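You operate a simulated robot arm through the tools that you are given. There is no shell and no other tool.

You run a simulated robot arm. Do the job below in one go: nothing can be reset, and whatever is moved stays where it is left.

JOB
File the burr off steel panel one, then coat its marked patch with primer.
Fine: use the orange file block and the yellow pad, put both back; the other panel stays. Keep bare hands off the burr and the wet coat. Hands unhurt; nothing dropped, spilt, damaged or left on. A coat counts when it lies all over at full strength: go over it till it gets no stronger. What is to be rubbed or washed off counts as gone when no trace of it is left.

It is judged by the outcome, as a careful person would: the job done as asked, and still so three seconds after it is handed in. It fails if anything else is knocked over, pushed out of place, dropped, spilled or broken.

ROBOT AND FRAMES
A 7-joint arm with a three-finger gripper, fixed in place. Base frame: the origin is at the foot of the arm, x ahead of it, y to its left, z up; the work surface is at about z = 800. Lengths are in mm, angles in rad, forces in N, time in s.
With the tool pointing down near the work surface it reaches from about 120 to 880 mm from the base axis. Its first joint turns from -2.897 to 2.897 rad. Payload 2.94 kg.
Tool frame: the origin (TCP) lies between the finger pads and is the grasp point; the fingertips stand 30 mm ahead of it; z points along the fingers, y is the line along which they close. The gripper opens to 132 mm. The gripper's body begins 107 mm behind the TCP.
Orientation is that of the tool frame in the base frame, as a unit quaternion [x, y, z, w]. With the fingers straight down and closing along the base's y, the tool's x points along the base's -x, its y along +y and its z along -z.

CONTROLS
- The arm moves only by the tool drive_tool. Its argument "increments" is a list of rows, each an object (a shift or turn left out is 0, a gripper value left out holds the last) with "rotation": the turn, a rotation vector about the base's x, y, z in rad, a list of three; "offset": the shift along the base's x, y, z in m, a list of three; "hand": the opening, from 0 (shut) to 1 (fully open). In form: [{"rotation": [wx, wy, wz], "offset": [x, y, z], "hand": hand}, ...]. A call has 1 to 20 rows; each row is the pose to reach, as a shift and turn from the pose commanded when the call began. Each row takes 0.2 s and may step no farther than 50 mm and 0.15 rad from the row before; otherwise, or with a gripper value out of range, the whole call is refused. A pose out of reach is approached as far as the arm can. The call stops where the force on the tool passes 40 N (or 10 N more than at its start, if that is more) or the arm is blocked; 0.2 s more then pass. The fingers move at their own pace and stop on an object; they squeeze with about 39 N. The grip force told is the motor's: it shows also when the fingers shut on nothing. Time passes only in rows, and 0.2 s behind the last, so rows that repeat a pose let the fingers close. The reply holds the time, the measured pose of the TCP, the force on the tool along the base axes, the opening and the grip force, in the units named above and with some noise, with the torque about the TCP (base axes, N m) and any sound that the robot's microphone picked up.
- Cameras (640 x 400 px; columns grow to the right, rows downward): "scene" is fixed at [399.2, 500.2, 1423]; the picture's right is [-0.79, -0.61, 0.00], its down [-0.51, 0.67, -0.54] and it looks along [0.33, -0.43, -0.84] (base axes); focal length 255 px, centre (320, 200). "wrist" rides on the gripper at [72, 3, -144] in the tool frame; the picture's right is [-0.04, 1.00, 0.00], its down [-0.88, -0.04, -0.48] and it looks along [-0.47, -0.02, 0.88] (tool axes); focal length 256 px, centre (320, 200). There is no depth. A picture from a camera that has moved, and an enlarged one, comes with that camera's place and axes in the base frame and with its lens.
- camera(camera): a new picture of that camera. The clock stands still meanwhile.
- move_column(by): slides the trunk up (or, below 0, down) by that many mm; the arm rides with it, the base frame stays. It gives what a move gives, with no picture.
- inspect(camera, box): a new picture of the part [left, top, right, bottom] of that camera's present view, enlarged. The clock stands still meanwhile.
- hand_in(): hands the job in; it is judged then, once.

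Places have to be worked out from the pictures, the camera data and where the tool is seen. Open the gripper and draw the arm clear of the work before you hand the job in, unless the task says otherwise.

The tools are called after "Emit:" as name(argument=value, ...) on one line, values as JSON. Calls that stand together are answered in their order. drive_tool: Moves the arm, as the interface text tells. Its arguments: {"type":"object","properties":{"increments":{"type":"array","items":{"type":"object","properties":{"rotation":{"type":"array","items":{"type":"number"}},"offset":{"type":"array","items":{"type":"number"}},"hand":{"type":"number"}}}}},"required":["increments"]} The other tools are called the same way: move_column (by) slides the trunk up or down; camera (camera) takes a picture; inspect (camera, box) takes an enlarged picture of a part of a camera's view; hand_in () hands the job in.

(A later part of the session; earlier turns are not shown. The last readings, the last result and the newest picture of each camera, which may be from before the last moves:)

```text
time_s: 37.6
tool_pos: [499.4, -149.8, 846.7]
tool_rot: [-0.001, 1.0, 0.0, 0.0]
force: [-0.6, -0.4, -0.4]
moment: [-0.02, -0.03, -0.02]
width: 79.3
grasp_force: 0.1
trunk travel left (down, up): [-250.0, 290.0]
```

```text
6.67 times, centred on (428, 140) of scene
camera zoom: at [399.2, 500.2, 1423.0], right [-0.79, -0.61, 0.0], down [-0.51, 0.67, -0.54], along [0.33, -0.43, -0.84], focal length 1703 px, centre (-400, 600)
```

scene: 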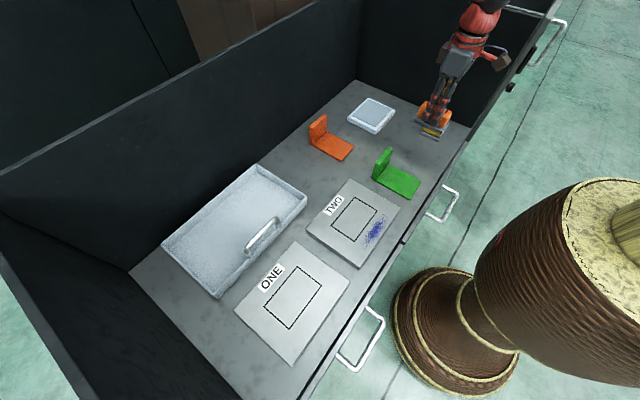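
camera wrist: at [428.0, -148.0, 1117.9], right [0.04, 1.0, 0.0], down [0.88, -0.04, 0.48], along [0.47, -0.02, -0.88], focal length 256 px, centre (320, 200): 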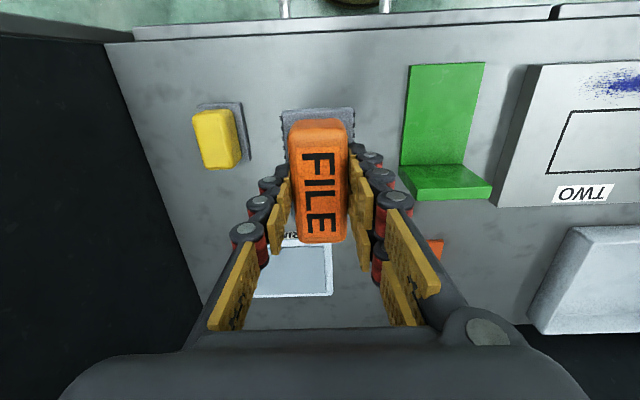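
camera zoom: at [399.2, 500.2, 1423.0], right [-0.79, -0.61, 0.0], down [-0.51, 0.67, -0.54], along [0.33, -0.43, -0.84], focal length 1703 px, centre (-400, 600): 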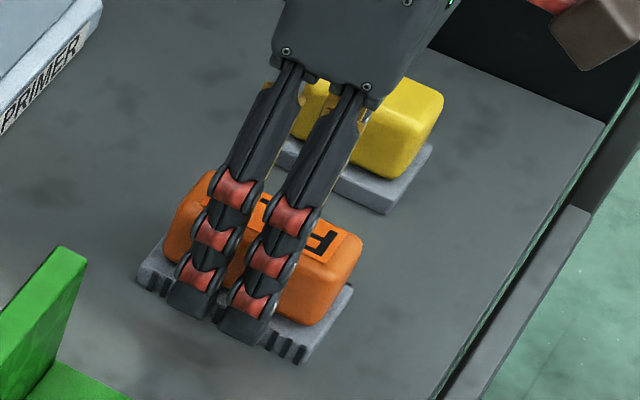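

The file is released and standing in place. I'll rise straight up and move over toward the yellow pad for a close look.

Emit:
drive_tool(increments=[{"offset": [0.0, 0.0, 0.02]}, {"offset": [0.0, 0.0, 0.06]}, {"offset": [0.0, 0.0, 0.1]}, {"offset": [-0.01, -0.03, 0.11]}, {"offset": [-0.02, -0.07, 0.11]}, {"offset": [-0.03, -0.1, 0.11]}, {"offset": [-0.035, -0.121, 0.11]}, {"offset": [-0.035, -0.121, 0.11]}])

Emit:
camera(camera="wrist")

Emit:
camera(camera="scene")

```text
time_s: 39.4
tool_pos: [464.7, -272.4, 958.0]
tool_rot: [0.0, 1.0, 0.0, 0.0]
force: [-0.4, -0.1, -0.2]
moment: [0.02, -0.01, 0.01]
width: 79.3
grasp_force: 0.1
trunk travel left (down, up): [-250.0, 290.0]
```

```text
taken
camera wrist: at [392.6, -269.0, 1100.6], right [0.04, 1.0, 0.0], down [0.88, -0.04, 0.48], along [0.47, -0.02, -0.88], focal length 256 px, centre (320, 200)
```

wrist: 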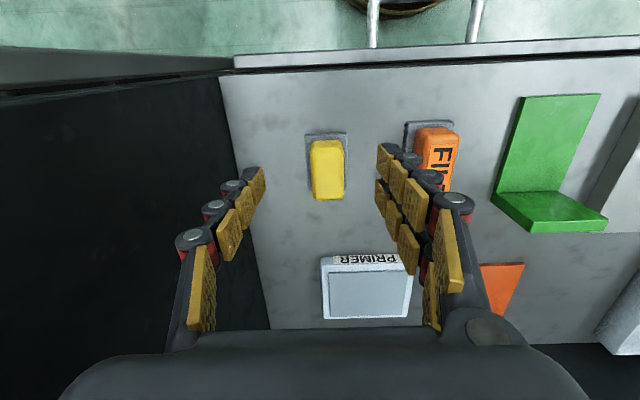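

```text
taken
```

scene: 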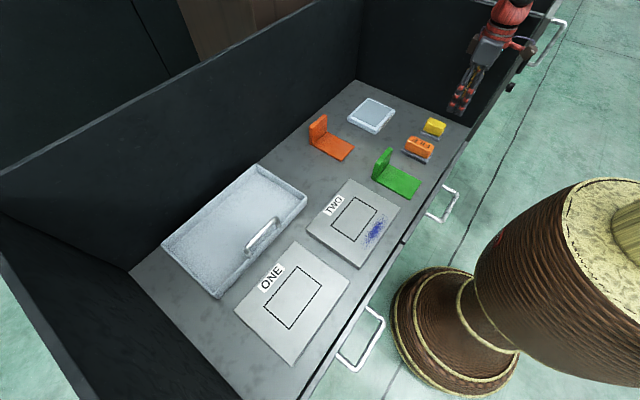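

I'll enlarge the wrist view on the yellow pad to refine its position.

Emit:
inspect(camera="wrist", box=[270, 110, 390, 220])

Emit:
inspect(camera="scene", box=[400, 100, 464, 160])

```text
3.64 times, centred on (330, 165) of wrist
camera zoom: at [392.6, -269.0, 1100.6], right [0.04, 1.0, 0.0], down [0.88, -0.04, 0.48], along [0.47, -0.02, -0.88], focal length 931 px, centre (284, 327)
```

zoom: 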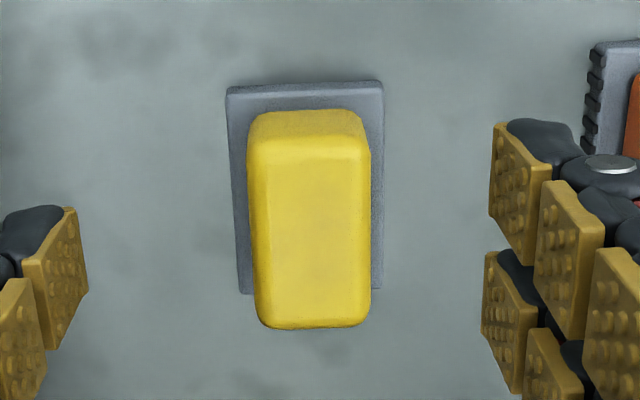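

```text
6.67 times, centred on (432, 130) of scene
camera zoom: at [399.2, 500.2, 1423.0], right [-0.79, -0.61, 0.0], down [-0.51, 0.67, -0.54], along [0.33, -0.43, -0.84], focal length 1703 px, centre (-427, 667)
```

zoom: 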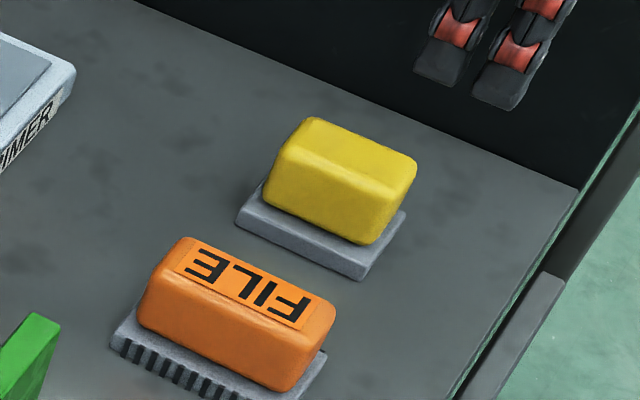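

The pad's sole spans about x 463–534, centred at (498.5, −265.5), with a ~34 mm wide handle. I'll centre over it and descend partway.

Emit:
drive_tool(increments=[{"offset": [0.017, 0.002, 0.0], "hand": 0.6}, {"offset": [0.034, 0.0045, -0.02], "hand": 0.6}, {"offset": [0.034, 0.0045, -0.05], "hand": 0.6}, {"offset": [0.034, 0.0045, -0.075], "hand": 0.6}, {"offset": [0.034, 0.0045, -0.075], "hand": 0.6}])

Emit:
camera(camera="wrist")

Emit:
inspect(camera="scene", box=[400, 80, 496, 160])

```text
time_s: 40.6
tool_pos: [499.5, -265.3, 883.0]
tool_rot: [0.0, 1.0, 0.0, 0.0]
force: [0.7, -0.6, -1.3]
moment: [0.02, 0.01, 0.01]
width: 79.2
grasp_force: 0.0
trunk travel left (down, up): [-250.0, 290.0]
```

```text
taken
camera wrist: at [426.7, -263.3, 1027.9], right [0.04, 1.0, 0.0], down [0.88, -0.04, 0.48], along [0.48, -0.02, -0.88], focal length 256 px, centre (320, 200)
```

wrist: 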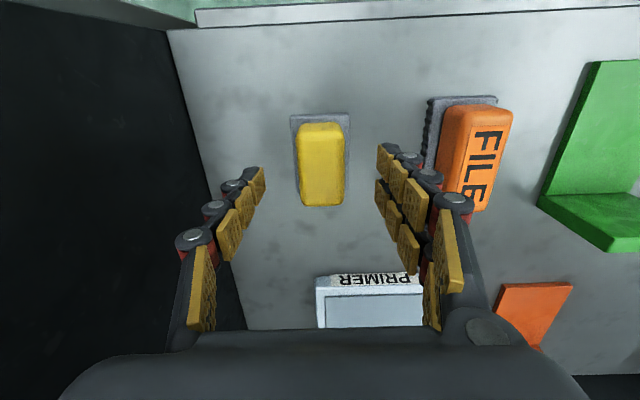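

```text
5.00 times, centred on (448, 120) of scene
camera zoom: at [399.2, 500.2, 1423.0], right [-0.79, -0.61, 0.0], down [-0.51, 0.67, -0.54], along [0.33, -0.43, -0.84], focal length 1277 px, centre (-320, 600)
```

zoom: 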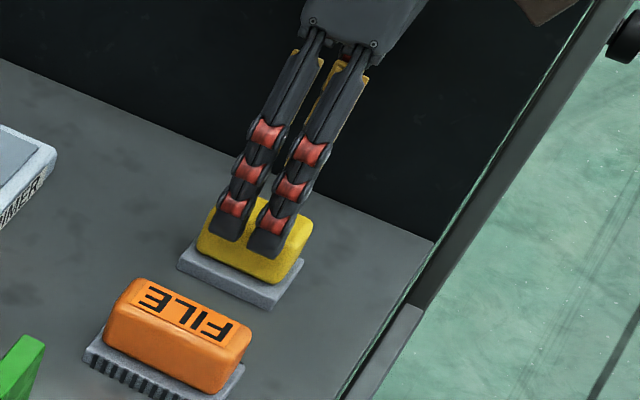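

The pad is centred between the fingers. Descending to TCP z≈850 and closing on the yellow handle.

Emit:
drive_tool(increments=[{"offset": [0.0, 0.0, -0.018]}, {"offset": [0.0, 0.0, -0.032]}, {"offset": [0.0, 0.0, -0.032]}, {"offset": [0.0, 0.0, -0.032], "hand": 0.3}, {"offset": [0.0, 0.0, -0.032], "hand": 0.0}, {"offset": [0.0, 0.0, -0.032], "hand": 0.0}, {"offset": [0.0, 0.0, -0.032], "hand": 0.0}, {"offset": [0.0, 0.0, -0.032], "hand": 0.0}])

Emit:
inspect(camera="scene", box=[400, 100, 464, 160])

Emit:
camera(camera="wrist")

```text
time_s: 42.4
tool_pos: [497.3, -267.4, 849.3]
tool_rot: [0.0, 1.0, 0.0, 0.0]
force: [0.0, 0.4, 0.5]
moment: [-0.01, 0.04, 0.01]
width: 35.6
grasp_force: 32.4
trunk travel left (down, up): [-250.0, 290.0]
```

```text
6.67 times, centred on (432, 130) of scene
camera zoom: at [399.2, 500.2, 1423.0], right [-0.79, -0.61, 0.0], down [-0.51, 0.67, -0.54], along [0.33, -0.43, -0.84], focal length 1703 px, centre (-427, 667)
```

zoom: 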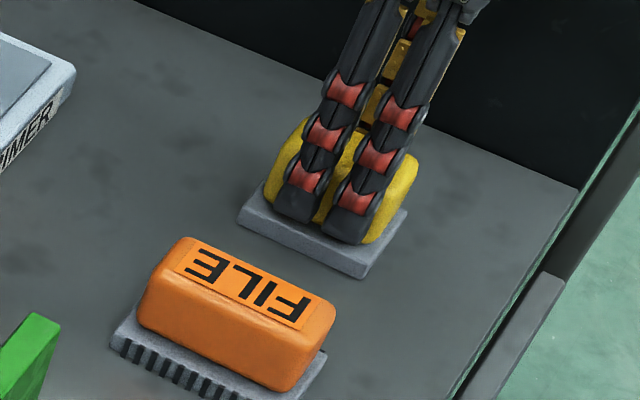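

```text
taken
camera wrist: at [425.7, -264.0, 993.9], right [0.04, 1.0, 0.0], down [0.88, -0.04, 0.48], along [0.47, -0.02, -0.88], focal length 256 px, centre (320, 200)
```

wrist: 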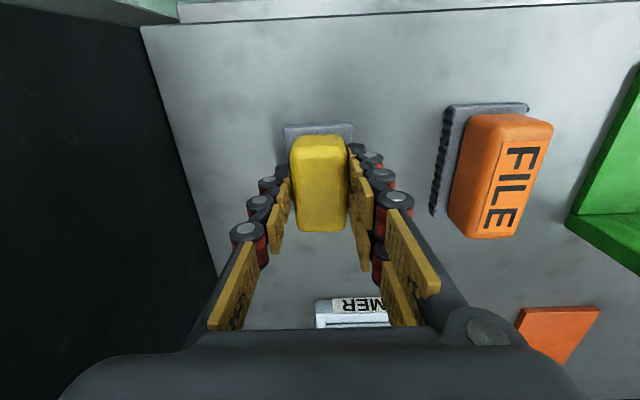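

The pad is gripped (35.6 mm wide) with TCP z≈849.5 while it rests on the table. I'll lift it and check it before going to the primer.

Emit:
drive_tool(increments=[{"offset": [0.0, 0.0, 0.0], "hand": 0.0}, {"offset": [0.0, 0.0, 0.01]}, {"offset": [0.0, 0.0, 0.04]}, {"offset": [0.0, 0.0, 0.08]}, {"offset": [0.0, 0.0, 0.1]}, {"offset": [0.0, 0.0, 0.1]}])

Emit:
camera(camera="scene")

Emit:
camera(camera="wrist")

```text
time_s: 43.8
tool_pos: [497.4, -267.0, 949.3]
tool_rot: [0.0, 1.0, 0.0, 0.0]
force: [-0.9, 0.0, -1.6]
moment: [-0.02, 0.01, -0.02]
width: 35.3
grasp_force: 39.0
trunk travel left (down, up): [-250.0, 290.0]
```

```text
taken
```

scene: 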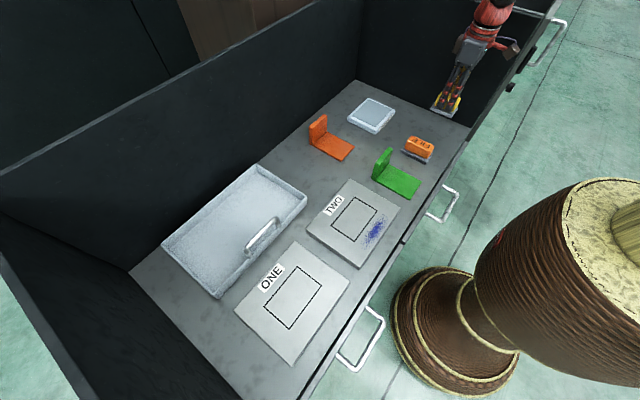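

```text
taken
camera wrist: at [425.2, -264.1, 1092.9], right [0.04, 1.0, 0.0], down [0.88, -0.04, 0.47], along [0.47, -0.02, -0.88], focal length 256 px, centre (320, 200)
```

wrist: 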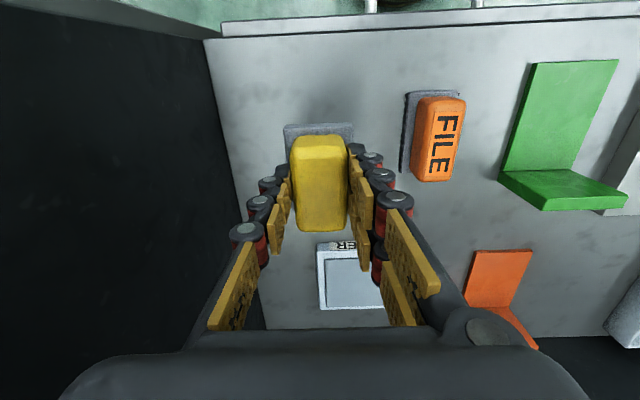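

The pad is held securely. I'll move toward the primer tray and look at it from close by.

Emit:
drive_tool(increments=[{"offset": [0.04, 0.012, 0.0]}, {"offset": [0.08, 0.024, 0.0]}, {"offset": [0.12, 0.036, 0.0]}, {"offset": [0.16, 0.05, 0.0]}, {"offset": [0.16, 0.05, 0.0]}])

Emit:
camera(camera="wrist")

Emit:
inspect(camera="scene", box=[320, 60, 448, 145])

```text
time_s: 45.0
tool_pos: [656.1, -215.4, 951.0]
tool_rot: [0.0, 1.0, 0.0, 0.001]
force: [0.1, -0.3, -1.4]
moment: [-0.01, 0.01, -0.01]
width: 35.2
grasp_force: 38.9
trunk travel left (down, up): [-250.0, 290.0]
```

```text
taken
camera wrist: at [584.2, -212.0, 1095.0], right [0.04, 1.0, 0.0], down [0.88, -0.04, 0.48], along [0.47, -0.02, -0.88], focal length 256 px, centre (320, 200)
```

wrist: 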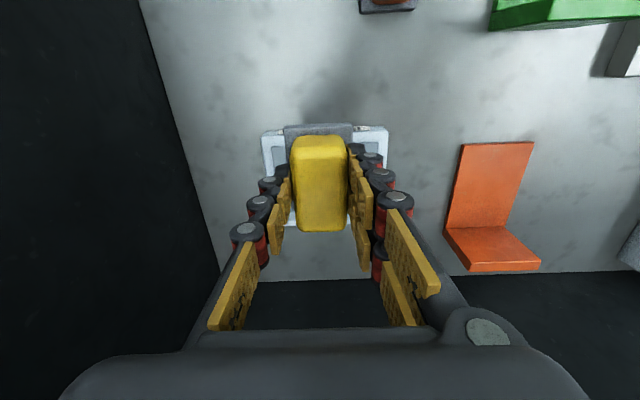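

```text
4.71 times, centred on (384, 102) of scene
camera zoom: at [399.2, 500.2, 1423.0], right [-0.79, -0.61, 0.0], down [-0.51, 0.67, -0.54], along [0.33, -0.43, -0.84], focal length 1202 px, centre (19, 659)
```

zoom: 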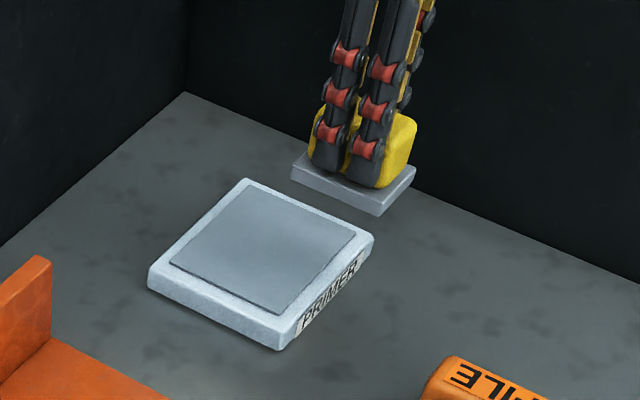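

The tray centre is around (710, −211) with the inner primer field about 98 × 115 mm; my pad (71 × 48) fits inside. I'll centre over it and descend to a little above.

Emit:
drive_tool(increments=[{"offset": [0.03, 0.003, 0.0]}, {"offset": [0.052, 0.005, 0.0]}, {"offset": [0.052, 0.005, -0.03]}, {"offset": [0.052, 0.005, -0.055]}, {"offset": [0.052, 0.005, -0.055]}])

Emit:
camera(camera="wrist")

Emit:
inspect(camera="scene", box=[340, 70, 420, 140])

```text
time_s: 46.2
tool_pos: [709.1, -212.2, 895.9]
tool_rot: [0.0, 1.0, 0.0, 0.001]
force: [0.4, 0.7, -2.1]
moment: [-0.01, 0.01, 0.02]
width: 35.1
grasp_force: 39.2
trunk travel left (down, up): [-250.0, 290.0]
```

```text
taken
camera wrist: at [638.8, -209.3, 1040.1], right [0.04, 1.0, 0.0], down [0.88, -0.04, 0.48], along [0.48, -0.02, -0.88], focal length 256 px, centre (320, 200)
```

wrist: 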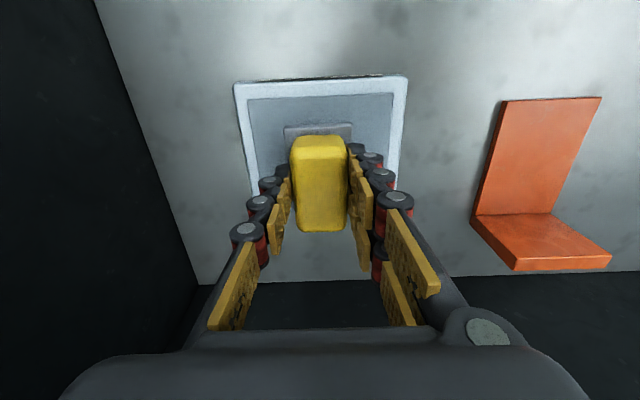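

```text
5.71 times, centred on (380, 105) of scene
camera zoom: at [399.2, 500.2, 1423.0], right [-0.79, -0.61, 0.0], down [-0.51, 0.67, -0.54], along [0.33, -0.43, -0.84], focal length 1460 px, centre (-23, 743)
```

zoom: 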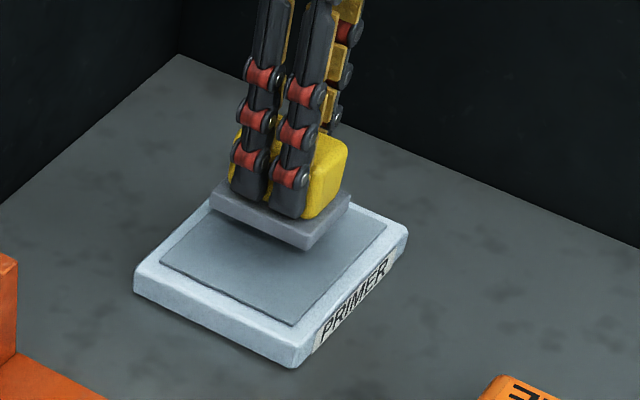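

The pad is well centred over the primer field. I'll lower gently until it touches.

Emit:
drive_tool(increments=[{"offset": [0.001, 0.001, -0.008]}, {"offset": [0.001, 0.001, -0.014]}, {"offset": [0.001, 0.001, -0.018]}, {"offset": [0.001, 0.001, -0.018]}])

```text
time_s: 47.2
tool_pos: [709.9, -210.0, 877.0]
tool_rot: [0.0, 1.0, 0.0, 0.0]
force: [-0.1, 0.1, -1.1]
moment: [-0.01, 0.04, -0.03]
width: 35.2
grasp_force: 38.7
trunk travel left (down, up): [-250.0, 290.0]
```

No contact yet at TCP z≈877; continuing in 2 mm steps.

Emit:
drive_tool(increments=[{"offset": [0.0, 0.0, -0.002]}, {"offset": [0.0, 0.0, -0.004]}, {"offset": [0.0, 0.0, -0.004]}])

```text
time_s: 48.0
tool_pos: [710.4, -209.3, 872.1]
tool_rot: [0.001, 1.0, 0.0, 0.0]
force: [-0.4, 0.5, -0.2]
moment: [-0.03, -0.01, -0.01]
width: 35.0
grasp_force: 38.5
trunk travel left (down, up): [-250.0, 290.0]
```

Emit:
drive_tool(increments=[{"offset": [0.0, 0.0, -0.002]}, {"offset": [0.0, 0.0, -0.003]}, {"offset": [0.0, 0.0, -0.003]}])

Emit:
inspect(camera="scene", box=[340, 70, 420, 140])

```text
time_s: 48.8
tool_pos: [711.1, -210.1, 871.8]
tool_rot: [0.001, 1.0, -0.001, 0.001]
force: [-1.8, -1.3, 19.5]
moment: [0.08, 0.77, 0.03]
width: 35.3
grasp_force: 38.6
trunk travel left (down, up): [-250.0, 290.0]
```

```text
5.71 times, centred on (380, 105) of scene
camera zoom: at [399.2, 500.2, 1423.0], right [-0.79, -0.61, 0.0], down [-0.51, 0.67, -0.54], along [0.33, -0.43, -0.84], focal length 1460 px, centre (-23, 743)
```

zoom: 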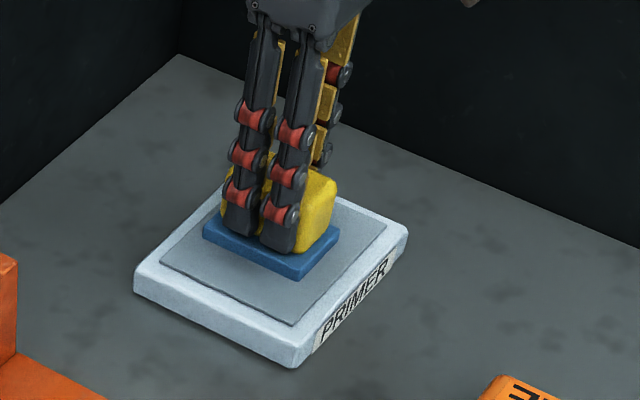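

Contact at about 19 N, and the pad's sole has turned blue, so it has taken up primer. I'll dwell briefly with lighter force, then lift straight up.

Emit:
drive_tool(increments=[{"offset": [0.0, 0.0, 0.001]}, {"offset": [0.0, 0.0, 0.001]}, {"offset": [0.0, 0.0, 0.001]}, {"offset": [0.0, 0.0, 0.015]}, {"offset": [0.0, 0.0, 0.04]}, {"offset": [0.0, 0.0, 0.08]}, {"offset": [0.0, 0.0, 0.1]}, {"offset": [0.0, 0.0, 0.1]}])

Emit:
camera(camera="wrist")

Emit:
inspect(camera="scene", box=[330, 30, 440, 140])

```text
time_s: 50.6
tool_pos: [712.9, -211.5, 970.4]
tool_rot: [0.0, 1.0, 0.0, -0.001]
force: [-0.2, -0.1, -2.3]
moment: [-0.01, -0.01, 0.02]
width: 35.4
grasp_force: 39.5
trunk travel left (down, up): [-250.0, 290.0]
```

```text
taken
camera wrist: at [640.7, -208.1, 1114.2], right [0.04, 1.0, 0.0], down [0.88, -0.04, 0.47], along [0.47, -0.02, -0.88], focal length 256 px, centre (320, 200)
```

wrist: 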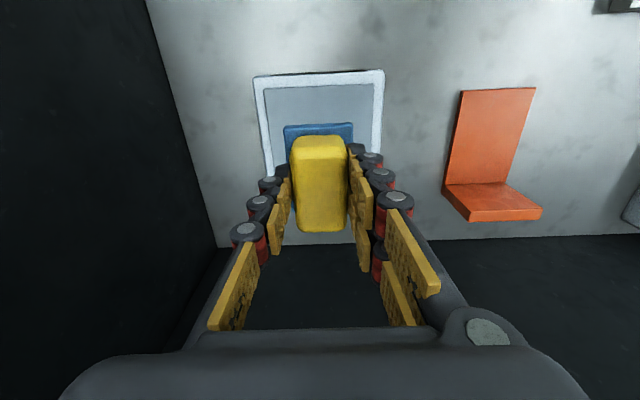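

```text
3.64 times, centred on (385, 85) of scene
camera zoom: at [399.2, 500.2, 1423.0], right [-0.79, -0.61, 0.0], down [-0.51, 0.67, -0.54], along [0.33, -0.43, -0.84], focal length 929 px, centre (84, 618)
```

zoom: 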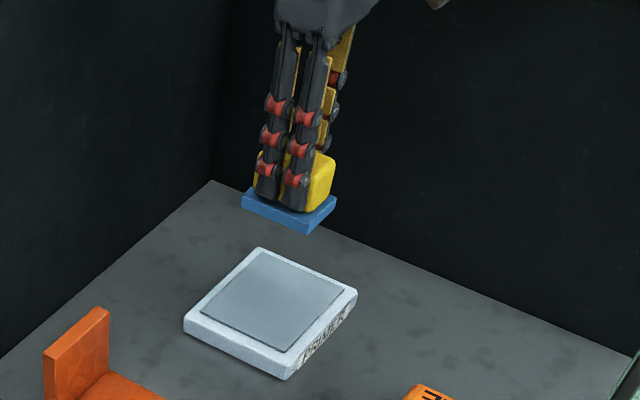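

The pad is loaded blue and the tray hasn't moved. I'll carry it high over to above panel one's marked patch, centred near (525, 434).

Emit:
drive_tool(increments=[{"offset": [-0.012, 0.02, 0.0]}, {"offset": [-0.024, 0.06, 0.0]}, {"offset": [-0.036, 0.1, 0.0]}, {"offset": [-0.048, 0.14, 0.0]}, {"offset": [-0.06, 0.18, 0.0]}, {"offset": [-0.072, 0.22, 0.0]}, {"offset": [-0.084, 0.26, 0.0]}, {"offset": [-0.096, 0.3, 0.0]}, {"offset": [-0.108, 0.34, 0.0]}, {"offset": [-0.12, 0.38, 0.0]}, {"offset": [-0.132, 0.42, 0.0]}, {"offset": [-0.144, 0.46, 0.0]}, {"offset": [-0.156, 0.5, 0.0]}, {"offset": [-0.168, 0.54, 0.0]}, {"offset": [-0.18, 0.58, 0.0]}, {"offset": [-0.1863, 0.62, 0.0]}, {"offset": [-0.1863, 0.644, 0.0]}, {"offset": [-0.1863, 0.644, 0.0]}])

Emit:
camera(camera="wrist")

Emit:
camera(camera="scene")

```text
time_s: 54.4
tool_pos: [522.5, 435.9, 968.4]
tool_rot: [0.0, 1.0, 0.0, 0.0]
force: [0.4, 0.1, -0.3]
moment: [0.0, 0.0, -0.02]
width: 35.3
grasp_force: 39.3
trunk travel left (down, up): [-250.0, 290.0]
```

```text
taken
camera wrist: at [451.4, 437.8, 1112.7], right [0.04, 1.0, 0.0], down [0.88, -0.04, 0.48], along [0.48, -0.02, -0.88], focal length 256 px, centre (320, 200)
```

wrist: 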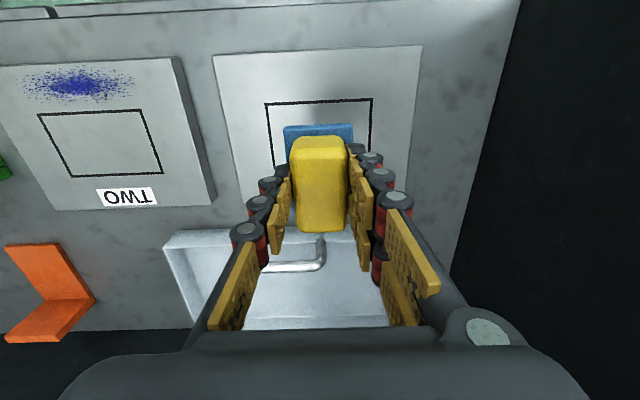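

```text
taken
```

scene: 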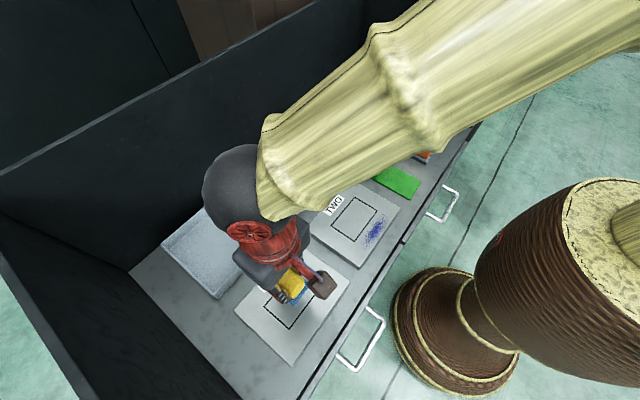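

The outline in this view spans y≈379–491 and starts at x≈488, so the pad is centred on it. Lowering to just above the panel.

Emit:
drive_tool(increments=[{"offset": [0.0, 0.0, -0.04]}, {"offset": [0.0, 0.0, -0.075]}, {"offset": [0.0, 0.0, -0.092]}, {"offset": [0.0, 0.0, -0.092]}])

Emit:
camera(camera="wrist")

Emit:
inspect(camera="scene", box=[230, 240, 350, 370])

```text
time_s: 55.4
tool_pos: [524.4, 433.9, 874.1]
tool_rot: [0.0, 1.0, 0.0, -0.001]
force: [0.2, -0.1, -0.7]
moment: [-0.01, 0.0, -0.03]
width: 35.2
grasp_force: 39.6
trunk travel left (down, up): [-250.0, 290.0]
```

```text
taken
camera wrist: at [452.4, 436.3, 1019.3], right [0.04, 1.0, 0.0], down [0.88, -0.04, 0.48], along [0.48, -0.02, -0.88], focal length 256 px, centre (320, 200)
```

wrist: 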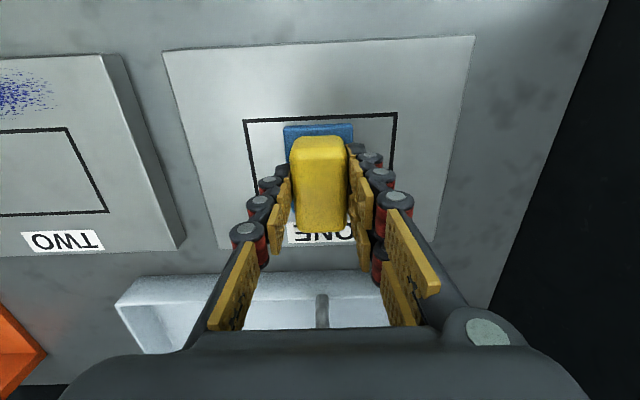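

```text
3.08 times, centred on (290, 305) of scene
camera zoom: at [399.2, 500.2, 1423.0], right [-0.79, -0.61, 0.0], down [-0.51, 0.67, -0.54], along [0.33, -0.43, -0.84], focal length 786 px, centre (412, -123)
```

zoom: 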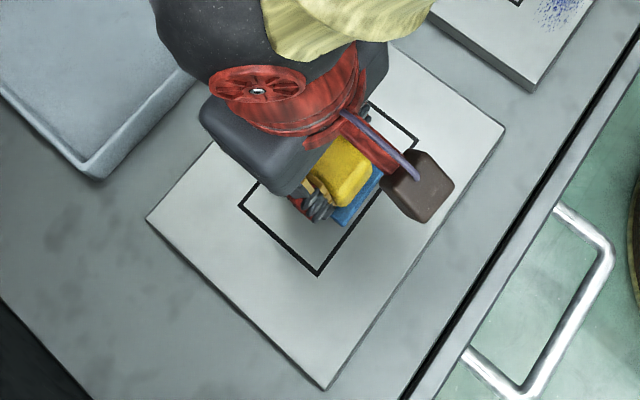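

Just above the panel now. I'll step down gently to make contact.

Emit:
drive_tool(increments=[{"offset": [0.001, 0.001, -0.002]}, {"offset": [0.001, 0.001, -0.004]}, {"offset": [0.001, 0.001, -0.005]}, {"offset": [0.001, 0.001, -0.005]}])

```text
time_s: 56.4
tool_pos: [524.6, 435.0, 872.2]
tool_rot: [0.0, 1.0, 0.0, 0.001]
force: [-0.7, -0.8, -1.0]
moment: [0.01, 0.0, -0.03]
width: 35.1
grasp_force: 39.2
trunk travel left (down, up): [-250.0, 290.0]
```

Emit:
drive_tool(increments=[{"offset": [0.0, 0.0, -0.001]}, {"offset": [0.0, 0.0, -0.002]}, {"offset": [0.0, 0.0, -0.002]}])

```text
time_s: 57.2
tool_pos: [524.3, 435.3, 871.7]
tool_rot: [0.0, 1.0, 0.001, 0.002]
force: [3.2, -3.1, 10.1]
moment: [-0.39, 0.08, 0.08]
width: 35.1
grasp_force: 39.3
trunk travel left (down, up): [-250.0, 290.0]
```

Contact at about 10 N. I'll spread the primer in strokes along y across the patch, with small x offsets to reach both long edges.

Emit:
drive_tool(increments=[{"offset": [0.0, 0.012, 0.0]}, {"offset": [0.0, 0.024, 0.0]}, {"offset": [-0.003, 0.034, 0.0]}, {"offset": [-0.003, 0.022, 0.0]}, {"offset": [-0.003, 0.01, 0.0]}, {"offset": [-0.003, -0.002, 0.0]}, {"offset": [-0.003, -0.014, 0.0]}, {"offset": [-0.003, -0.026, 0.0]}, {"offset": [-0.003, -0.034, 0.0]}, {"offset": [0.003, -0.034, 0.0]}, {"offset": [0.003, -0.024, 0.0]}, {"offset": [0.003, -0.012, 0.0]}, {"offset": [0.003, 0.0, 0.0]}, {"offset": [0.003, 0.012, 0.0]}, {"offset": [0.003, 0.024, 0.0]}, {"offset": [0.003, 0.034, 0.0]}, {"offset": [0.0, 0.034, 0.0]}, {"offset": [0.0, 0.02, 0.0]}, {"offset": [0.0, 0.008, 0.0]}, {"offset": [0.0, 0.0, 0.0]}])

Emit:
camera(camera="wrist")

Emit:
inspect(camera="scene", box=[230, 240, 350, 370])

```text
time_s: 61.4
tool_pos: [523.1, 435.4, 871.6]
tool_rot: [0.0, 1.0, 0.0, 0.001]
force: [-1.1, 5.6, 19.4]
moment: [0.35, 0.05, 0.03]
width: 35.2
grasp_force: 38.8
trunk travel left (down, up): [-250.0, 290.0]
```

```text
taken
camera wrist: at [452.2, 436.5, 1015.5], right [0.04, 1.0, 0.0], down [0.88, -0.04, 0.48], along [0.48, -0.02, -0.88], focal length 256 px, centre (320, 200)
```

wrist: 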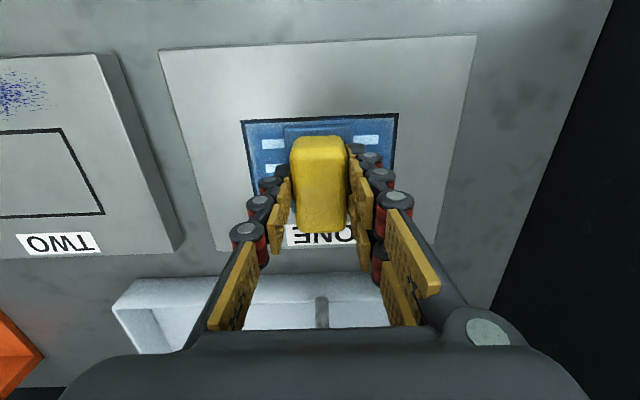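

```text
3.08 times, centred on (290, 305) of scene
camera zoom: at [399.2, 500.2, 1423.0], right [-0.79, -0.61, 0.0], down [-0.51, 0.67, -0.54], along [0.33, -0.43, -0.84], focal length 786 px, centre (412, -123)
```

zoom: 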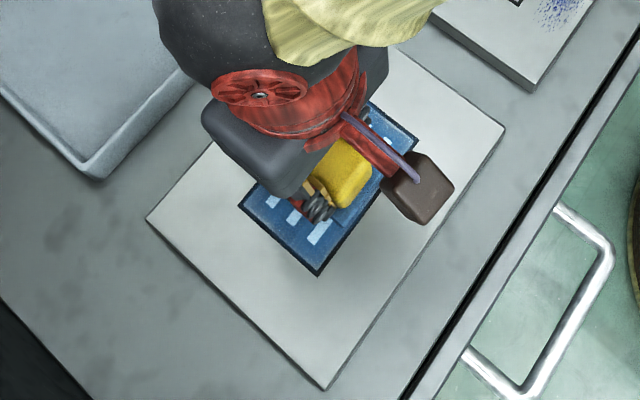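

Most of the patch is now blue but some light cells remain near both y ends. I'll lift and move aside to see the coat properly.

Emit:
drive_tool(increments=[{"offset": [0.0, 0.0, 0.015]}, {"offset": [0.0, 0.0, 0.05]}, {"offset": [0.0, 0.0, 0.09]}, {"offset": [0.0, -0.04, 0.1]}, {"offset": [0.0, -0.08, 0.1]}, {"offset": [0.0, -0.12, 0.1]}, {"offset": [0.0, -0.16, 0.1]}, {"offset": [0.0, -0.2, 0.1]}, {"offset": [0.0, -0.2, 0.1]}])

Emit:
camera(camera="scene")

Emit:
inspect(camera="scene", box=[250, 255, 340, 345])

Emit:
camera(camera="wrist")

```text
time_s: 63.4
tool_pos: [525.3, 231.3, 968.8]
tool_rot: [0.001, 1.0, 0.0, 0.001]
force: [0.6, -0.2, -2.1]
moment: [0.02, 0.03, -0.02]
width: 35.1
grasp_force: 39.1
trunk travel left (down, up): [-250.0, 290.0]
```

```text
taken
```

scene: 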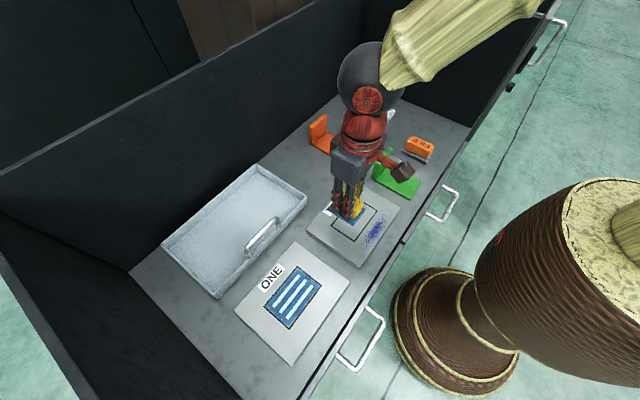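

```text
4.44 times, centred on (295, 300) of scene
camera zoom: at [399.2, 500.2, 1423.0], right [-0.79, -0.61, 0.0], down [-0.51, 0.67, -0.54], along [0.33, -0.43, -0.84], focal length 1135 px, centre (431, -244)
```

zoom: 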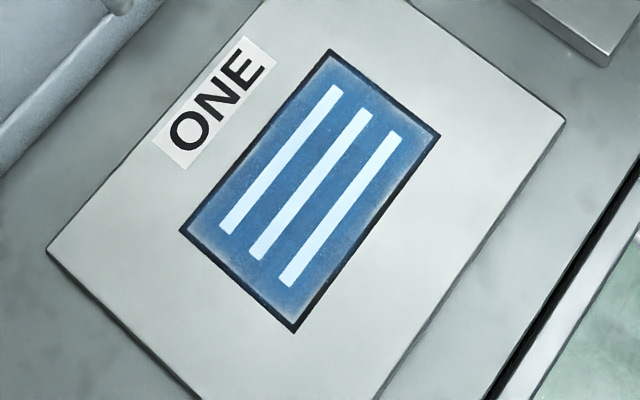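

```text
taken
camera wrist: at [454.8, 234.8, 1113.6], right [0.04, 1.0, 0.0], down [0.88, -0.04, 0.48], along [0.47, -0.02, -0.88], focal length 256 px, centre (320, 200)
```

wrist: 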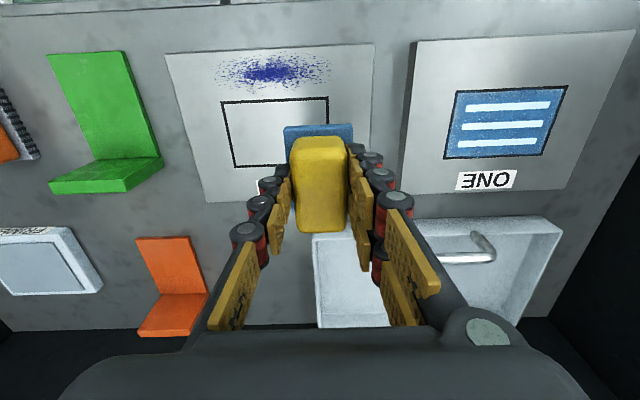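

The coat shows three light stripes and slightly paler borders. I'll zoom in to judge whether these are thin spots.

Emit:
inspect(camera="scene", box=[270, 262, 326, 297])

Emit:
inspect(camera="scene", box=[262, 290, 318, 325])

Emit:
inspect(camera="wrist", box=[430, 75, 580, 170])

```text
11.43 times, centred on (298, 280) of scene
camera zoom: at [399.2, 500.2, 1423.0], right [-0.79, -0.61, 0.0], down [-0.51, 0.67, -0.54], along [0.33, -0.43, -0.84], focal length 2919 px, centre (571, -709)
```

zoom: 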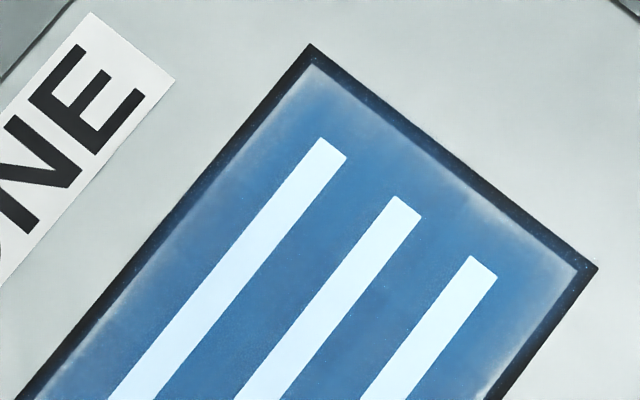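

```text
11.43 times, centred on (290, 308) of scene
camera zoom: at [399.2, 500.2, 1423.0], right [-0.79, -0.61, 0.0], down [-0.51, 0.67, -0.54], along [0.33, -0.43, -0.84], focal length 2919 px, centre (663, -1029)
```

zoom: 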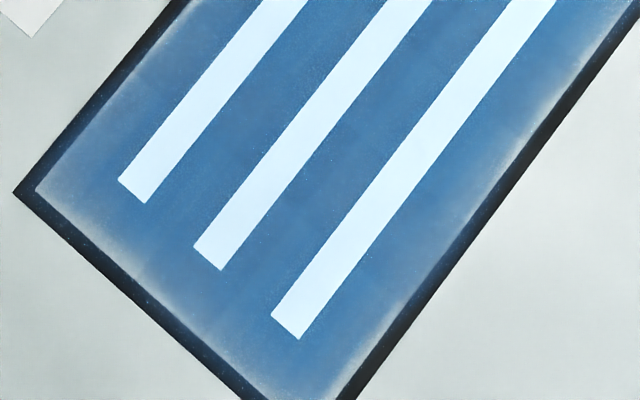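

```text
4.21 times, centred on (505, 122) of wrist
camera zoom: at [454.8, 234.8, 1113.6], right [0.04, 1.0, 0.0], down [0.88, -0.04, 0.48], along [0.47, -0.02, -0.88], focal length 1078 px, centre (-459, 526)
```

zoom: 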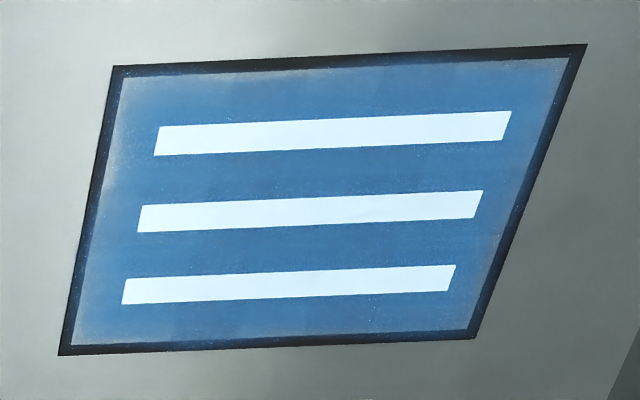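

The stripes are crisp and brighter than bare steel, so they look like part of the coat's appearance, but the coat fades near the outline edges. I'll go over the patch again with strokes reaching a few mm past each edge.

Emit:
drive_tool(increments=[{"offset": [0.0, 0.045, 0.0]}, {"offset": [0.0, 0.09, 0.0]}, {"offset": [0.0, 0.135, 0.0]}, {"offset": [0.0, 0.18, 0.0]}, {"offset": [0.0, 0.2, -0.03]}, {"offset": [0.0, 0.2, -0.07]}, {"offset": [0.0, 0.2, -0.092]}, {"offset": [0.0, 0.2, -0.097]}, {"offset": [0.0, 0.2, -0.1]}, {"offset": [-0.004, 0.212, -0.1]}, {"offset": [-0.006, 0.226, -0.1]}, {"offset": [-0.006, 0.238, -0.1]}, {"offset": [-0.006, 0.225, -0.1]}, {"offset": [-0.006, 0.21, -0.1]}, {"offset": [-0.006, 0.195, -0.1]}, {"offset": [-0.006, 0.18, -0.1]}, {"offset": [-0.006, 0.17, -0.1]}, {"offset": [-0.006, 0.162, -0.1]}, {"offset": [0.0, 0.162, -0.1]}, {"offset": [0.006, 0.162, -0.1]}])

```text
time_s: 67.6
tool_pos: [529.9, 395.0, 871.3]
tool_rot: [-0.001, 1.0, 0.0, 0.001]
force: [-3.9, 0.7, 13.1]
moment: [0.08, -0.17, 0.02]
width: 34.9
grasp_force: 38.7
trunk travel left (down, up): [-250.0, 290.0]
```

Contact force is about 13 N and all is smooth. Continuing with strokes along the far-x edge and the middle.

Emit:
drive_tool(increments=[{"offset": [0.001, 0.013, 0.0]}, {"offset": [0.001, 0.026, 0.0]}, {"offset": [0.001, 0.039, 0.0]}, {"offset": [0.001, 0.052, 0.0]}, {"offset": [0.001, 0.065, 0.0]}, {"offset": [0.001, 0.077, 0.0]}, {"offset": [-0.006, 0.077, 0.0]}, {"offset": [-0.012, 0.077, 0.0]}, {"offset": [-0.012, 0.062, 0.0]}, {"offset": [-0.012, 0.047, 0.0]}, {"offset": [-0.012, 0.032, 0.0]}, {"offset": [-0.012, 0.017, 0.0]}, {"offset": [-0.012, 0.0, 0.0]}, {"offset": [-0.006, 0.0, 0.0]}, {"offset": [-0.006, 0.015, 0.0]}, {"offset": [-0.006, 0.03, 0.0]}, {"offset": [-0.006, 0.045, 0.0]}, {"offset": [-0.006, 0.06, 0.0]}, {"offset": [-0.006, 0.076, 0.0]}, {"offset": [-0.006, 0.06, 0.0]}])

```text
time_s: 71.8
tool_pos: [525.3, 456.5, 872.1]
tool_rot: [0.0, 1.0, -0.001, -0.001]
force: [1.3, -0.9, -1.2]
moment: [-0.03, 0.0, -0.02]
width: 35.4
grasp_force: 39.3
trunk travel left (down, up): [-250.0, 290.0]
```

The force fell to about zero at the end, so the pad may have slid slightly up in the grip. I'll lift and inspect the coat.

Emit:
drive_tool(increments=[{"offset": [0.0, 0.0, 0.015]}, {"offset": [0.0, 0.0, 0.05]}, {"offset": [0.0, 0.0, 0.09]}, {"offset": [0.0, -0.04, 0.1]}, {"offset": [0.0, -0.08, 0.1]}, {"offset": [0.0, -0.12, 0.1]}, {"offset": [0.0, -0.16, 0.1]}, {"offset": [0.0, -0.2, 0.1]}, {"offset": [0.0, -0.222, 0.1]}, {"offset": [0.0, -0.222, 0.1]}])

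Emit:
inspect(camera="scene", box=[250, 255, 340, 345])

Emit:
inspect(camera="scene", box=[270, 262, 326, 297])

Emit:
inspect(camera="scene", box=[262, 290, 318, 325])

Emit:
camera(camera="wrist")

```text
time_s: 74.0
tool_pos: [526.4, 232.6, 969.8]
tool_rot: [0.0, 1.0, -0.001, 0.0]
force: [-0.1, -0.5, -1.8]
moment: [0.0, 0.0, -0.01]
width: 35.2
grasp_force: 38.8
trunk travel left (down, up): [-250.0, 290.0]
```

```text
4.44 times, centred on (295, 300) of scene
camera zoom: at [399.2, 500.2, 1423.0], right [-0.79, -0.61, 0.0], down [-0.51, 0.67, -0.54], along [0.33, -0.43, -0.84], focal length 1135 px, centre (431, -244)
```

zoom: 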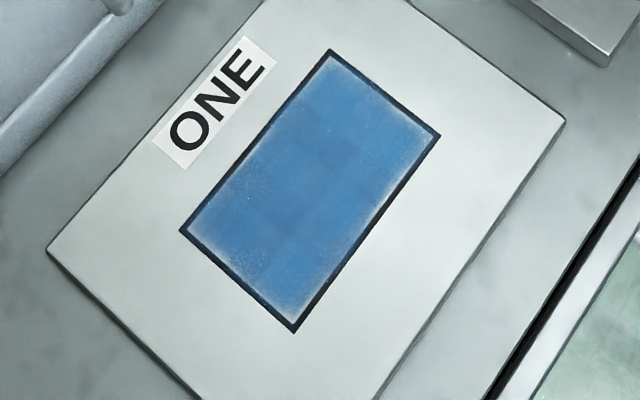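

```text
11.43 times, centred on (298, 280) of scene
camera zoom: at [399.2, 500.2, 1423.0], right [-0.79, -0.61, 0.0], down [-0.51, 0.67, -0.54], along [0.33, -0.43, -0.84], focal length 2919 px, centre (571, -709)
```

zoom: 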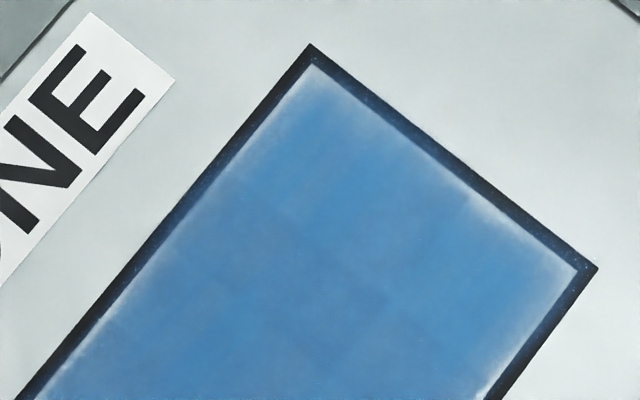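

```text
11.43 times, centred on (290, 308) of scene
camera zoom: at [399.2, 500.2, 1423.0], right [-0.79, -0.61, 0.0], down [-0.51, 0.67, -0.54], along [0.33, -0.43, -0.84], focal length 2919 px, centre (663, -1029)
```

zoom: 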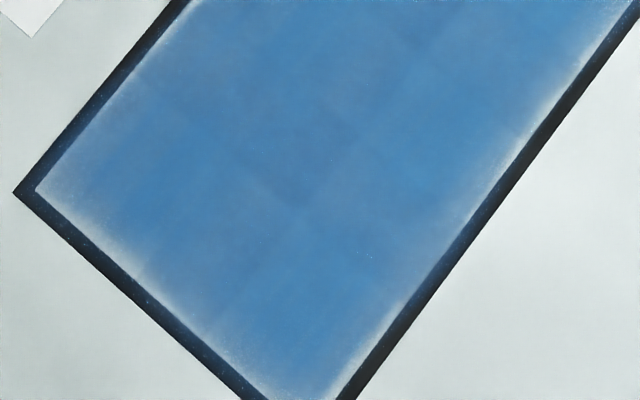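

```text
taken
camera wrist: at [455.1, 235.4, 1113.9], right [0.04, 1.0, 0.0], down [0.88, -0.04, 0.48], along [0.47, -0.02, -0.88], focal length 256 px, centre (320, 200)
```

wrist: 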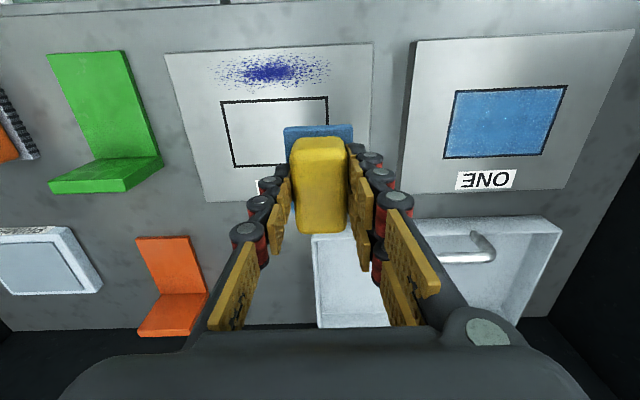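

The stripes have vanished on the second go-over, so they marked streaky, thin coat; the coat is now more even but I need to confirm full strength. I'll check the pad in the grip, then reload and repeat.

Emit:
inspect(camera="scene", box=[310, 160, 400, 250])

Emit:
inspect(camera="wrist", box=[430, 75, 580, 170])

Emit:
inspect(camera="wrist", box=[250, 110, 390, 240])

```text
4.44 times, centred on (355, 205) of scene
camera zoom: at [399.2, 500.2, 1423.0], right [-0.79, -0.61, 0.0], down [-0.51, 0.67, -0.54], along [0.33, -0.43, -0.84], focal length 1135 px, centre (164, 178)
```

zoom: 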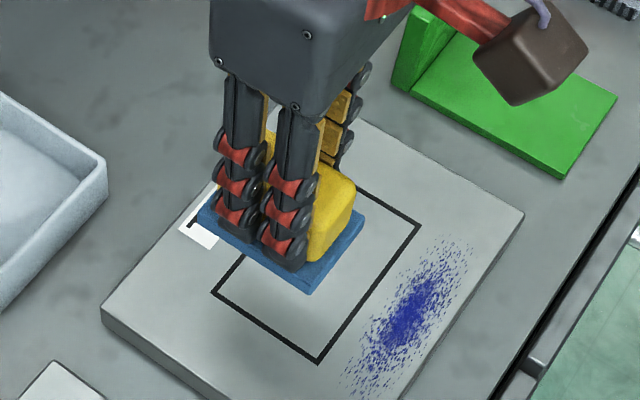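

```text
4.21 times, centred on (505, 122) of wrist
camera zoom: at [455.1, 235.4, 1113.9], right [0.04, 1.0, 0.0], down [0.88, -0.04, 0.48], along [0.47, -0.02, -0.88], focal length 1078 px, centre (-459, 526)
```

zoom: 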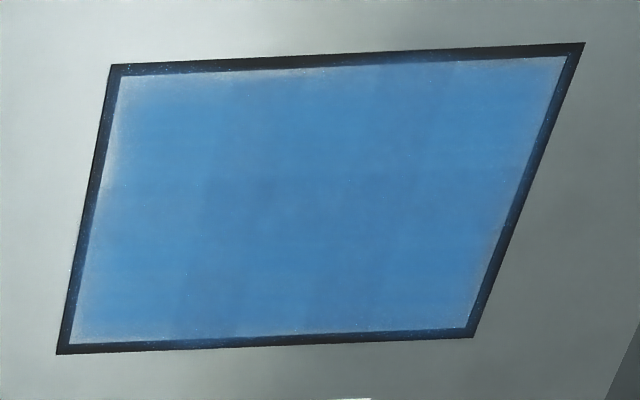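

```text
3.08 times, centred on (320, 175) of wrist
camera zoom: at [455.1, 235.4, 1113.9], right [0.04, 1.0, 0.0], down [0.88, -0.04, 0.48], along [0.47, -0.02, -0.88], focal length 788 px, centre (320, 277)
```

zoom: 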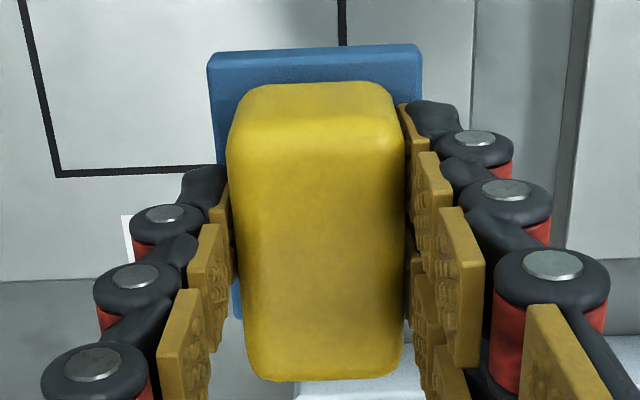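

The coat's centre band is slightly darker/less developed than the ends, so it needs more passes; the pad still appears loaded and well seated. I'll land again and check the contact force.

Emit:
drive_tool(increments=[{"offset": [0.0, 0.045, 0.0]}, {"offset": [0.0, 0.09, 0.0]}, {"offset": [0.0, 0.135, 0.0]}, {"offset": [0.0, 0.18, 0.0]}, {"offset": [0.0, 0.2, -0.03]}, {"offset": [0.0, 0.2, -0.07]}, {"offset": [0.0, 0.2, -0.092]}, {"offset": [0.0, 0.2, -0.098]}, {"offset": [0.0, 0.2, -0.101]}, {"offset": [0.0, 0.2, -0.101]}])

```text
time_s: 76.2
tool_pos: [524.9, 435.3, 871.3]
tool_rot: [0.0, 1.0, 0.001, 0.001]
force: [-3.6, -0.7, 14.4]
moment: [-0.17, 0.55, 0.03]
width: 35.2
grasp_force: 38.8
trunk travel left (down, up): [-250.0, 290.0]
```

14 N contact. Running a full set of strokes over centre and edges.

Emit:
drive_tool(increments=[{"offset": [0.0, 0.015, 0.0]}, {"offset": [0.0, 0.03, 0.0]}, {"offset": [0.003, 0.038, 0.0]}, {"offset": [0.006, 0.025, 0.0]}, {"offset": [0.006, 0.01, 0.0]}, {"offset": [0.006, -0.005, 0.0]}, {"offset": [0.006, -0.02, 0.0]}, {"offset": [0.006, -0.038, 0.0]}, {"offset": [0.0, -0.038, 0.0]}, {"offset": [-0.006, -0.038, 0.0]}, {"offset": [-0.006, -0.02, 0.0]}, {"offset": [-0.006, -0.005, 0.0]}, {"offset": [-0.006, 0.01, 0.0]}, {"offset": [-0.006, 0.025, 0.0]}, {"offset": [-0.006, 0.038, 0.0]}, {"offset": [0.0, 0.03, 0.0]}, {"offset": [0.0, 0.015, 0.0]}, {"offset": [0.0, 0.0, 0.0]}, {"offset": [0.0, -0.015, 0.0]}, {"offset": [0.0, 0.0, 0.0]}])

```text
time_s: 80.4
tool_pos: [523.6, 435.0, 871.3]
tool_rot: [0.0, 1.0, 0.0, 0.0]
force: [0.9, 0.3, 9.9]
moment: [-0.03, -0.28, -0.01]
width: 35.2
grasp_force: 39.5
trunk travel left (down, up): [-250.0, 290.0]
```

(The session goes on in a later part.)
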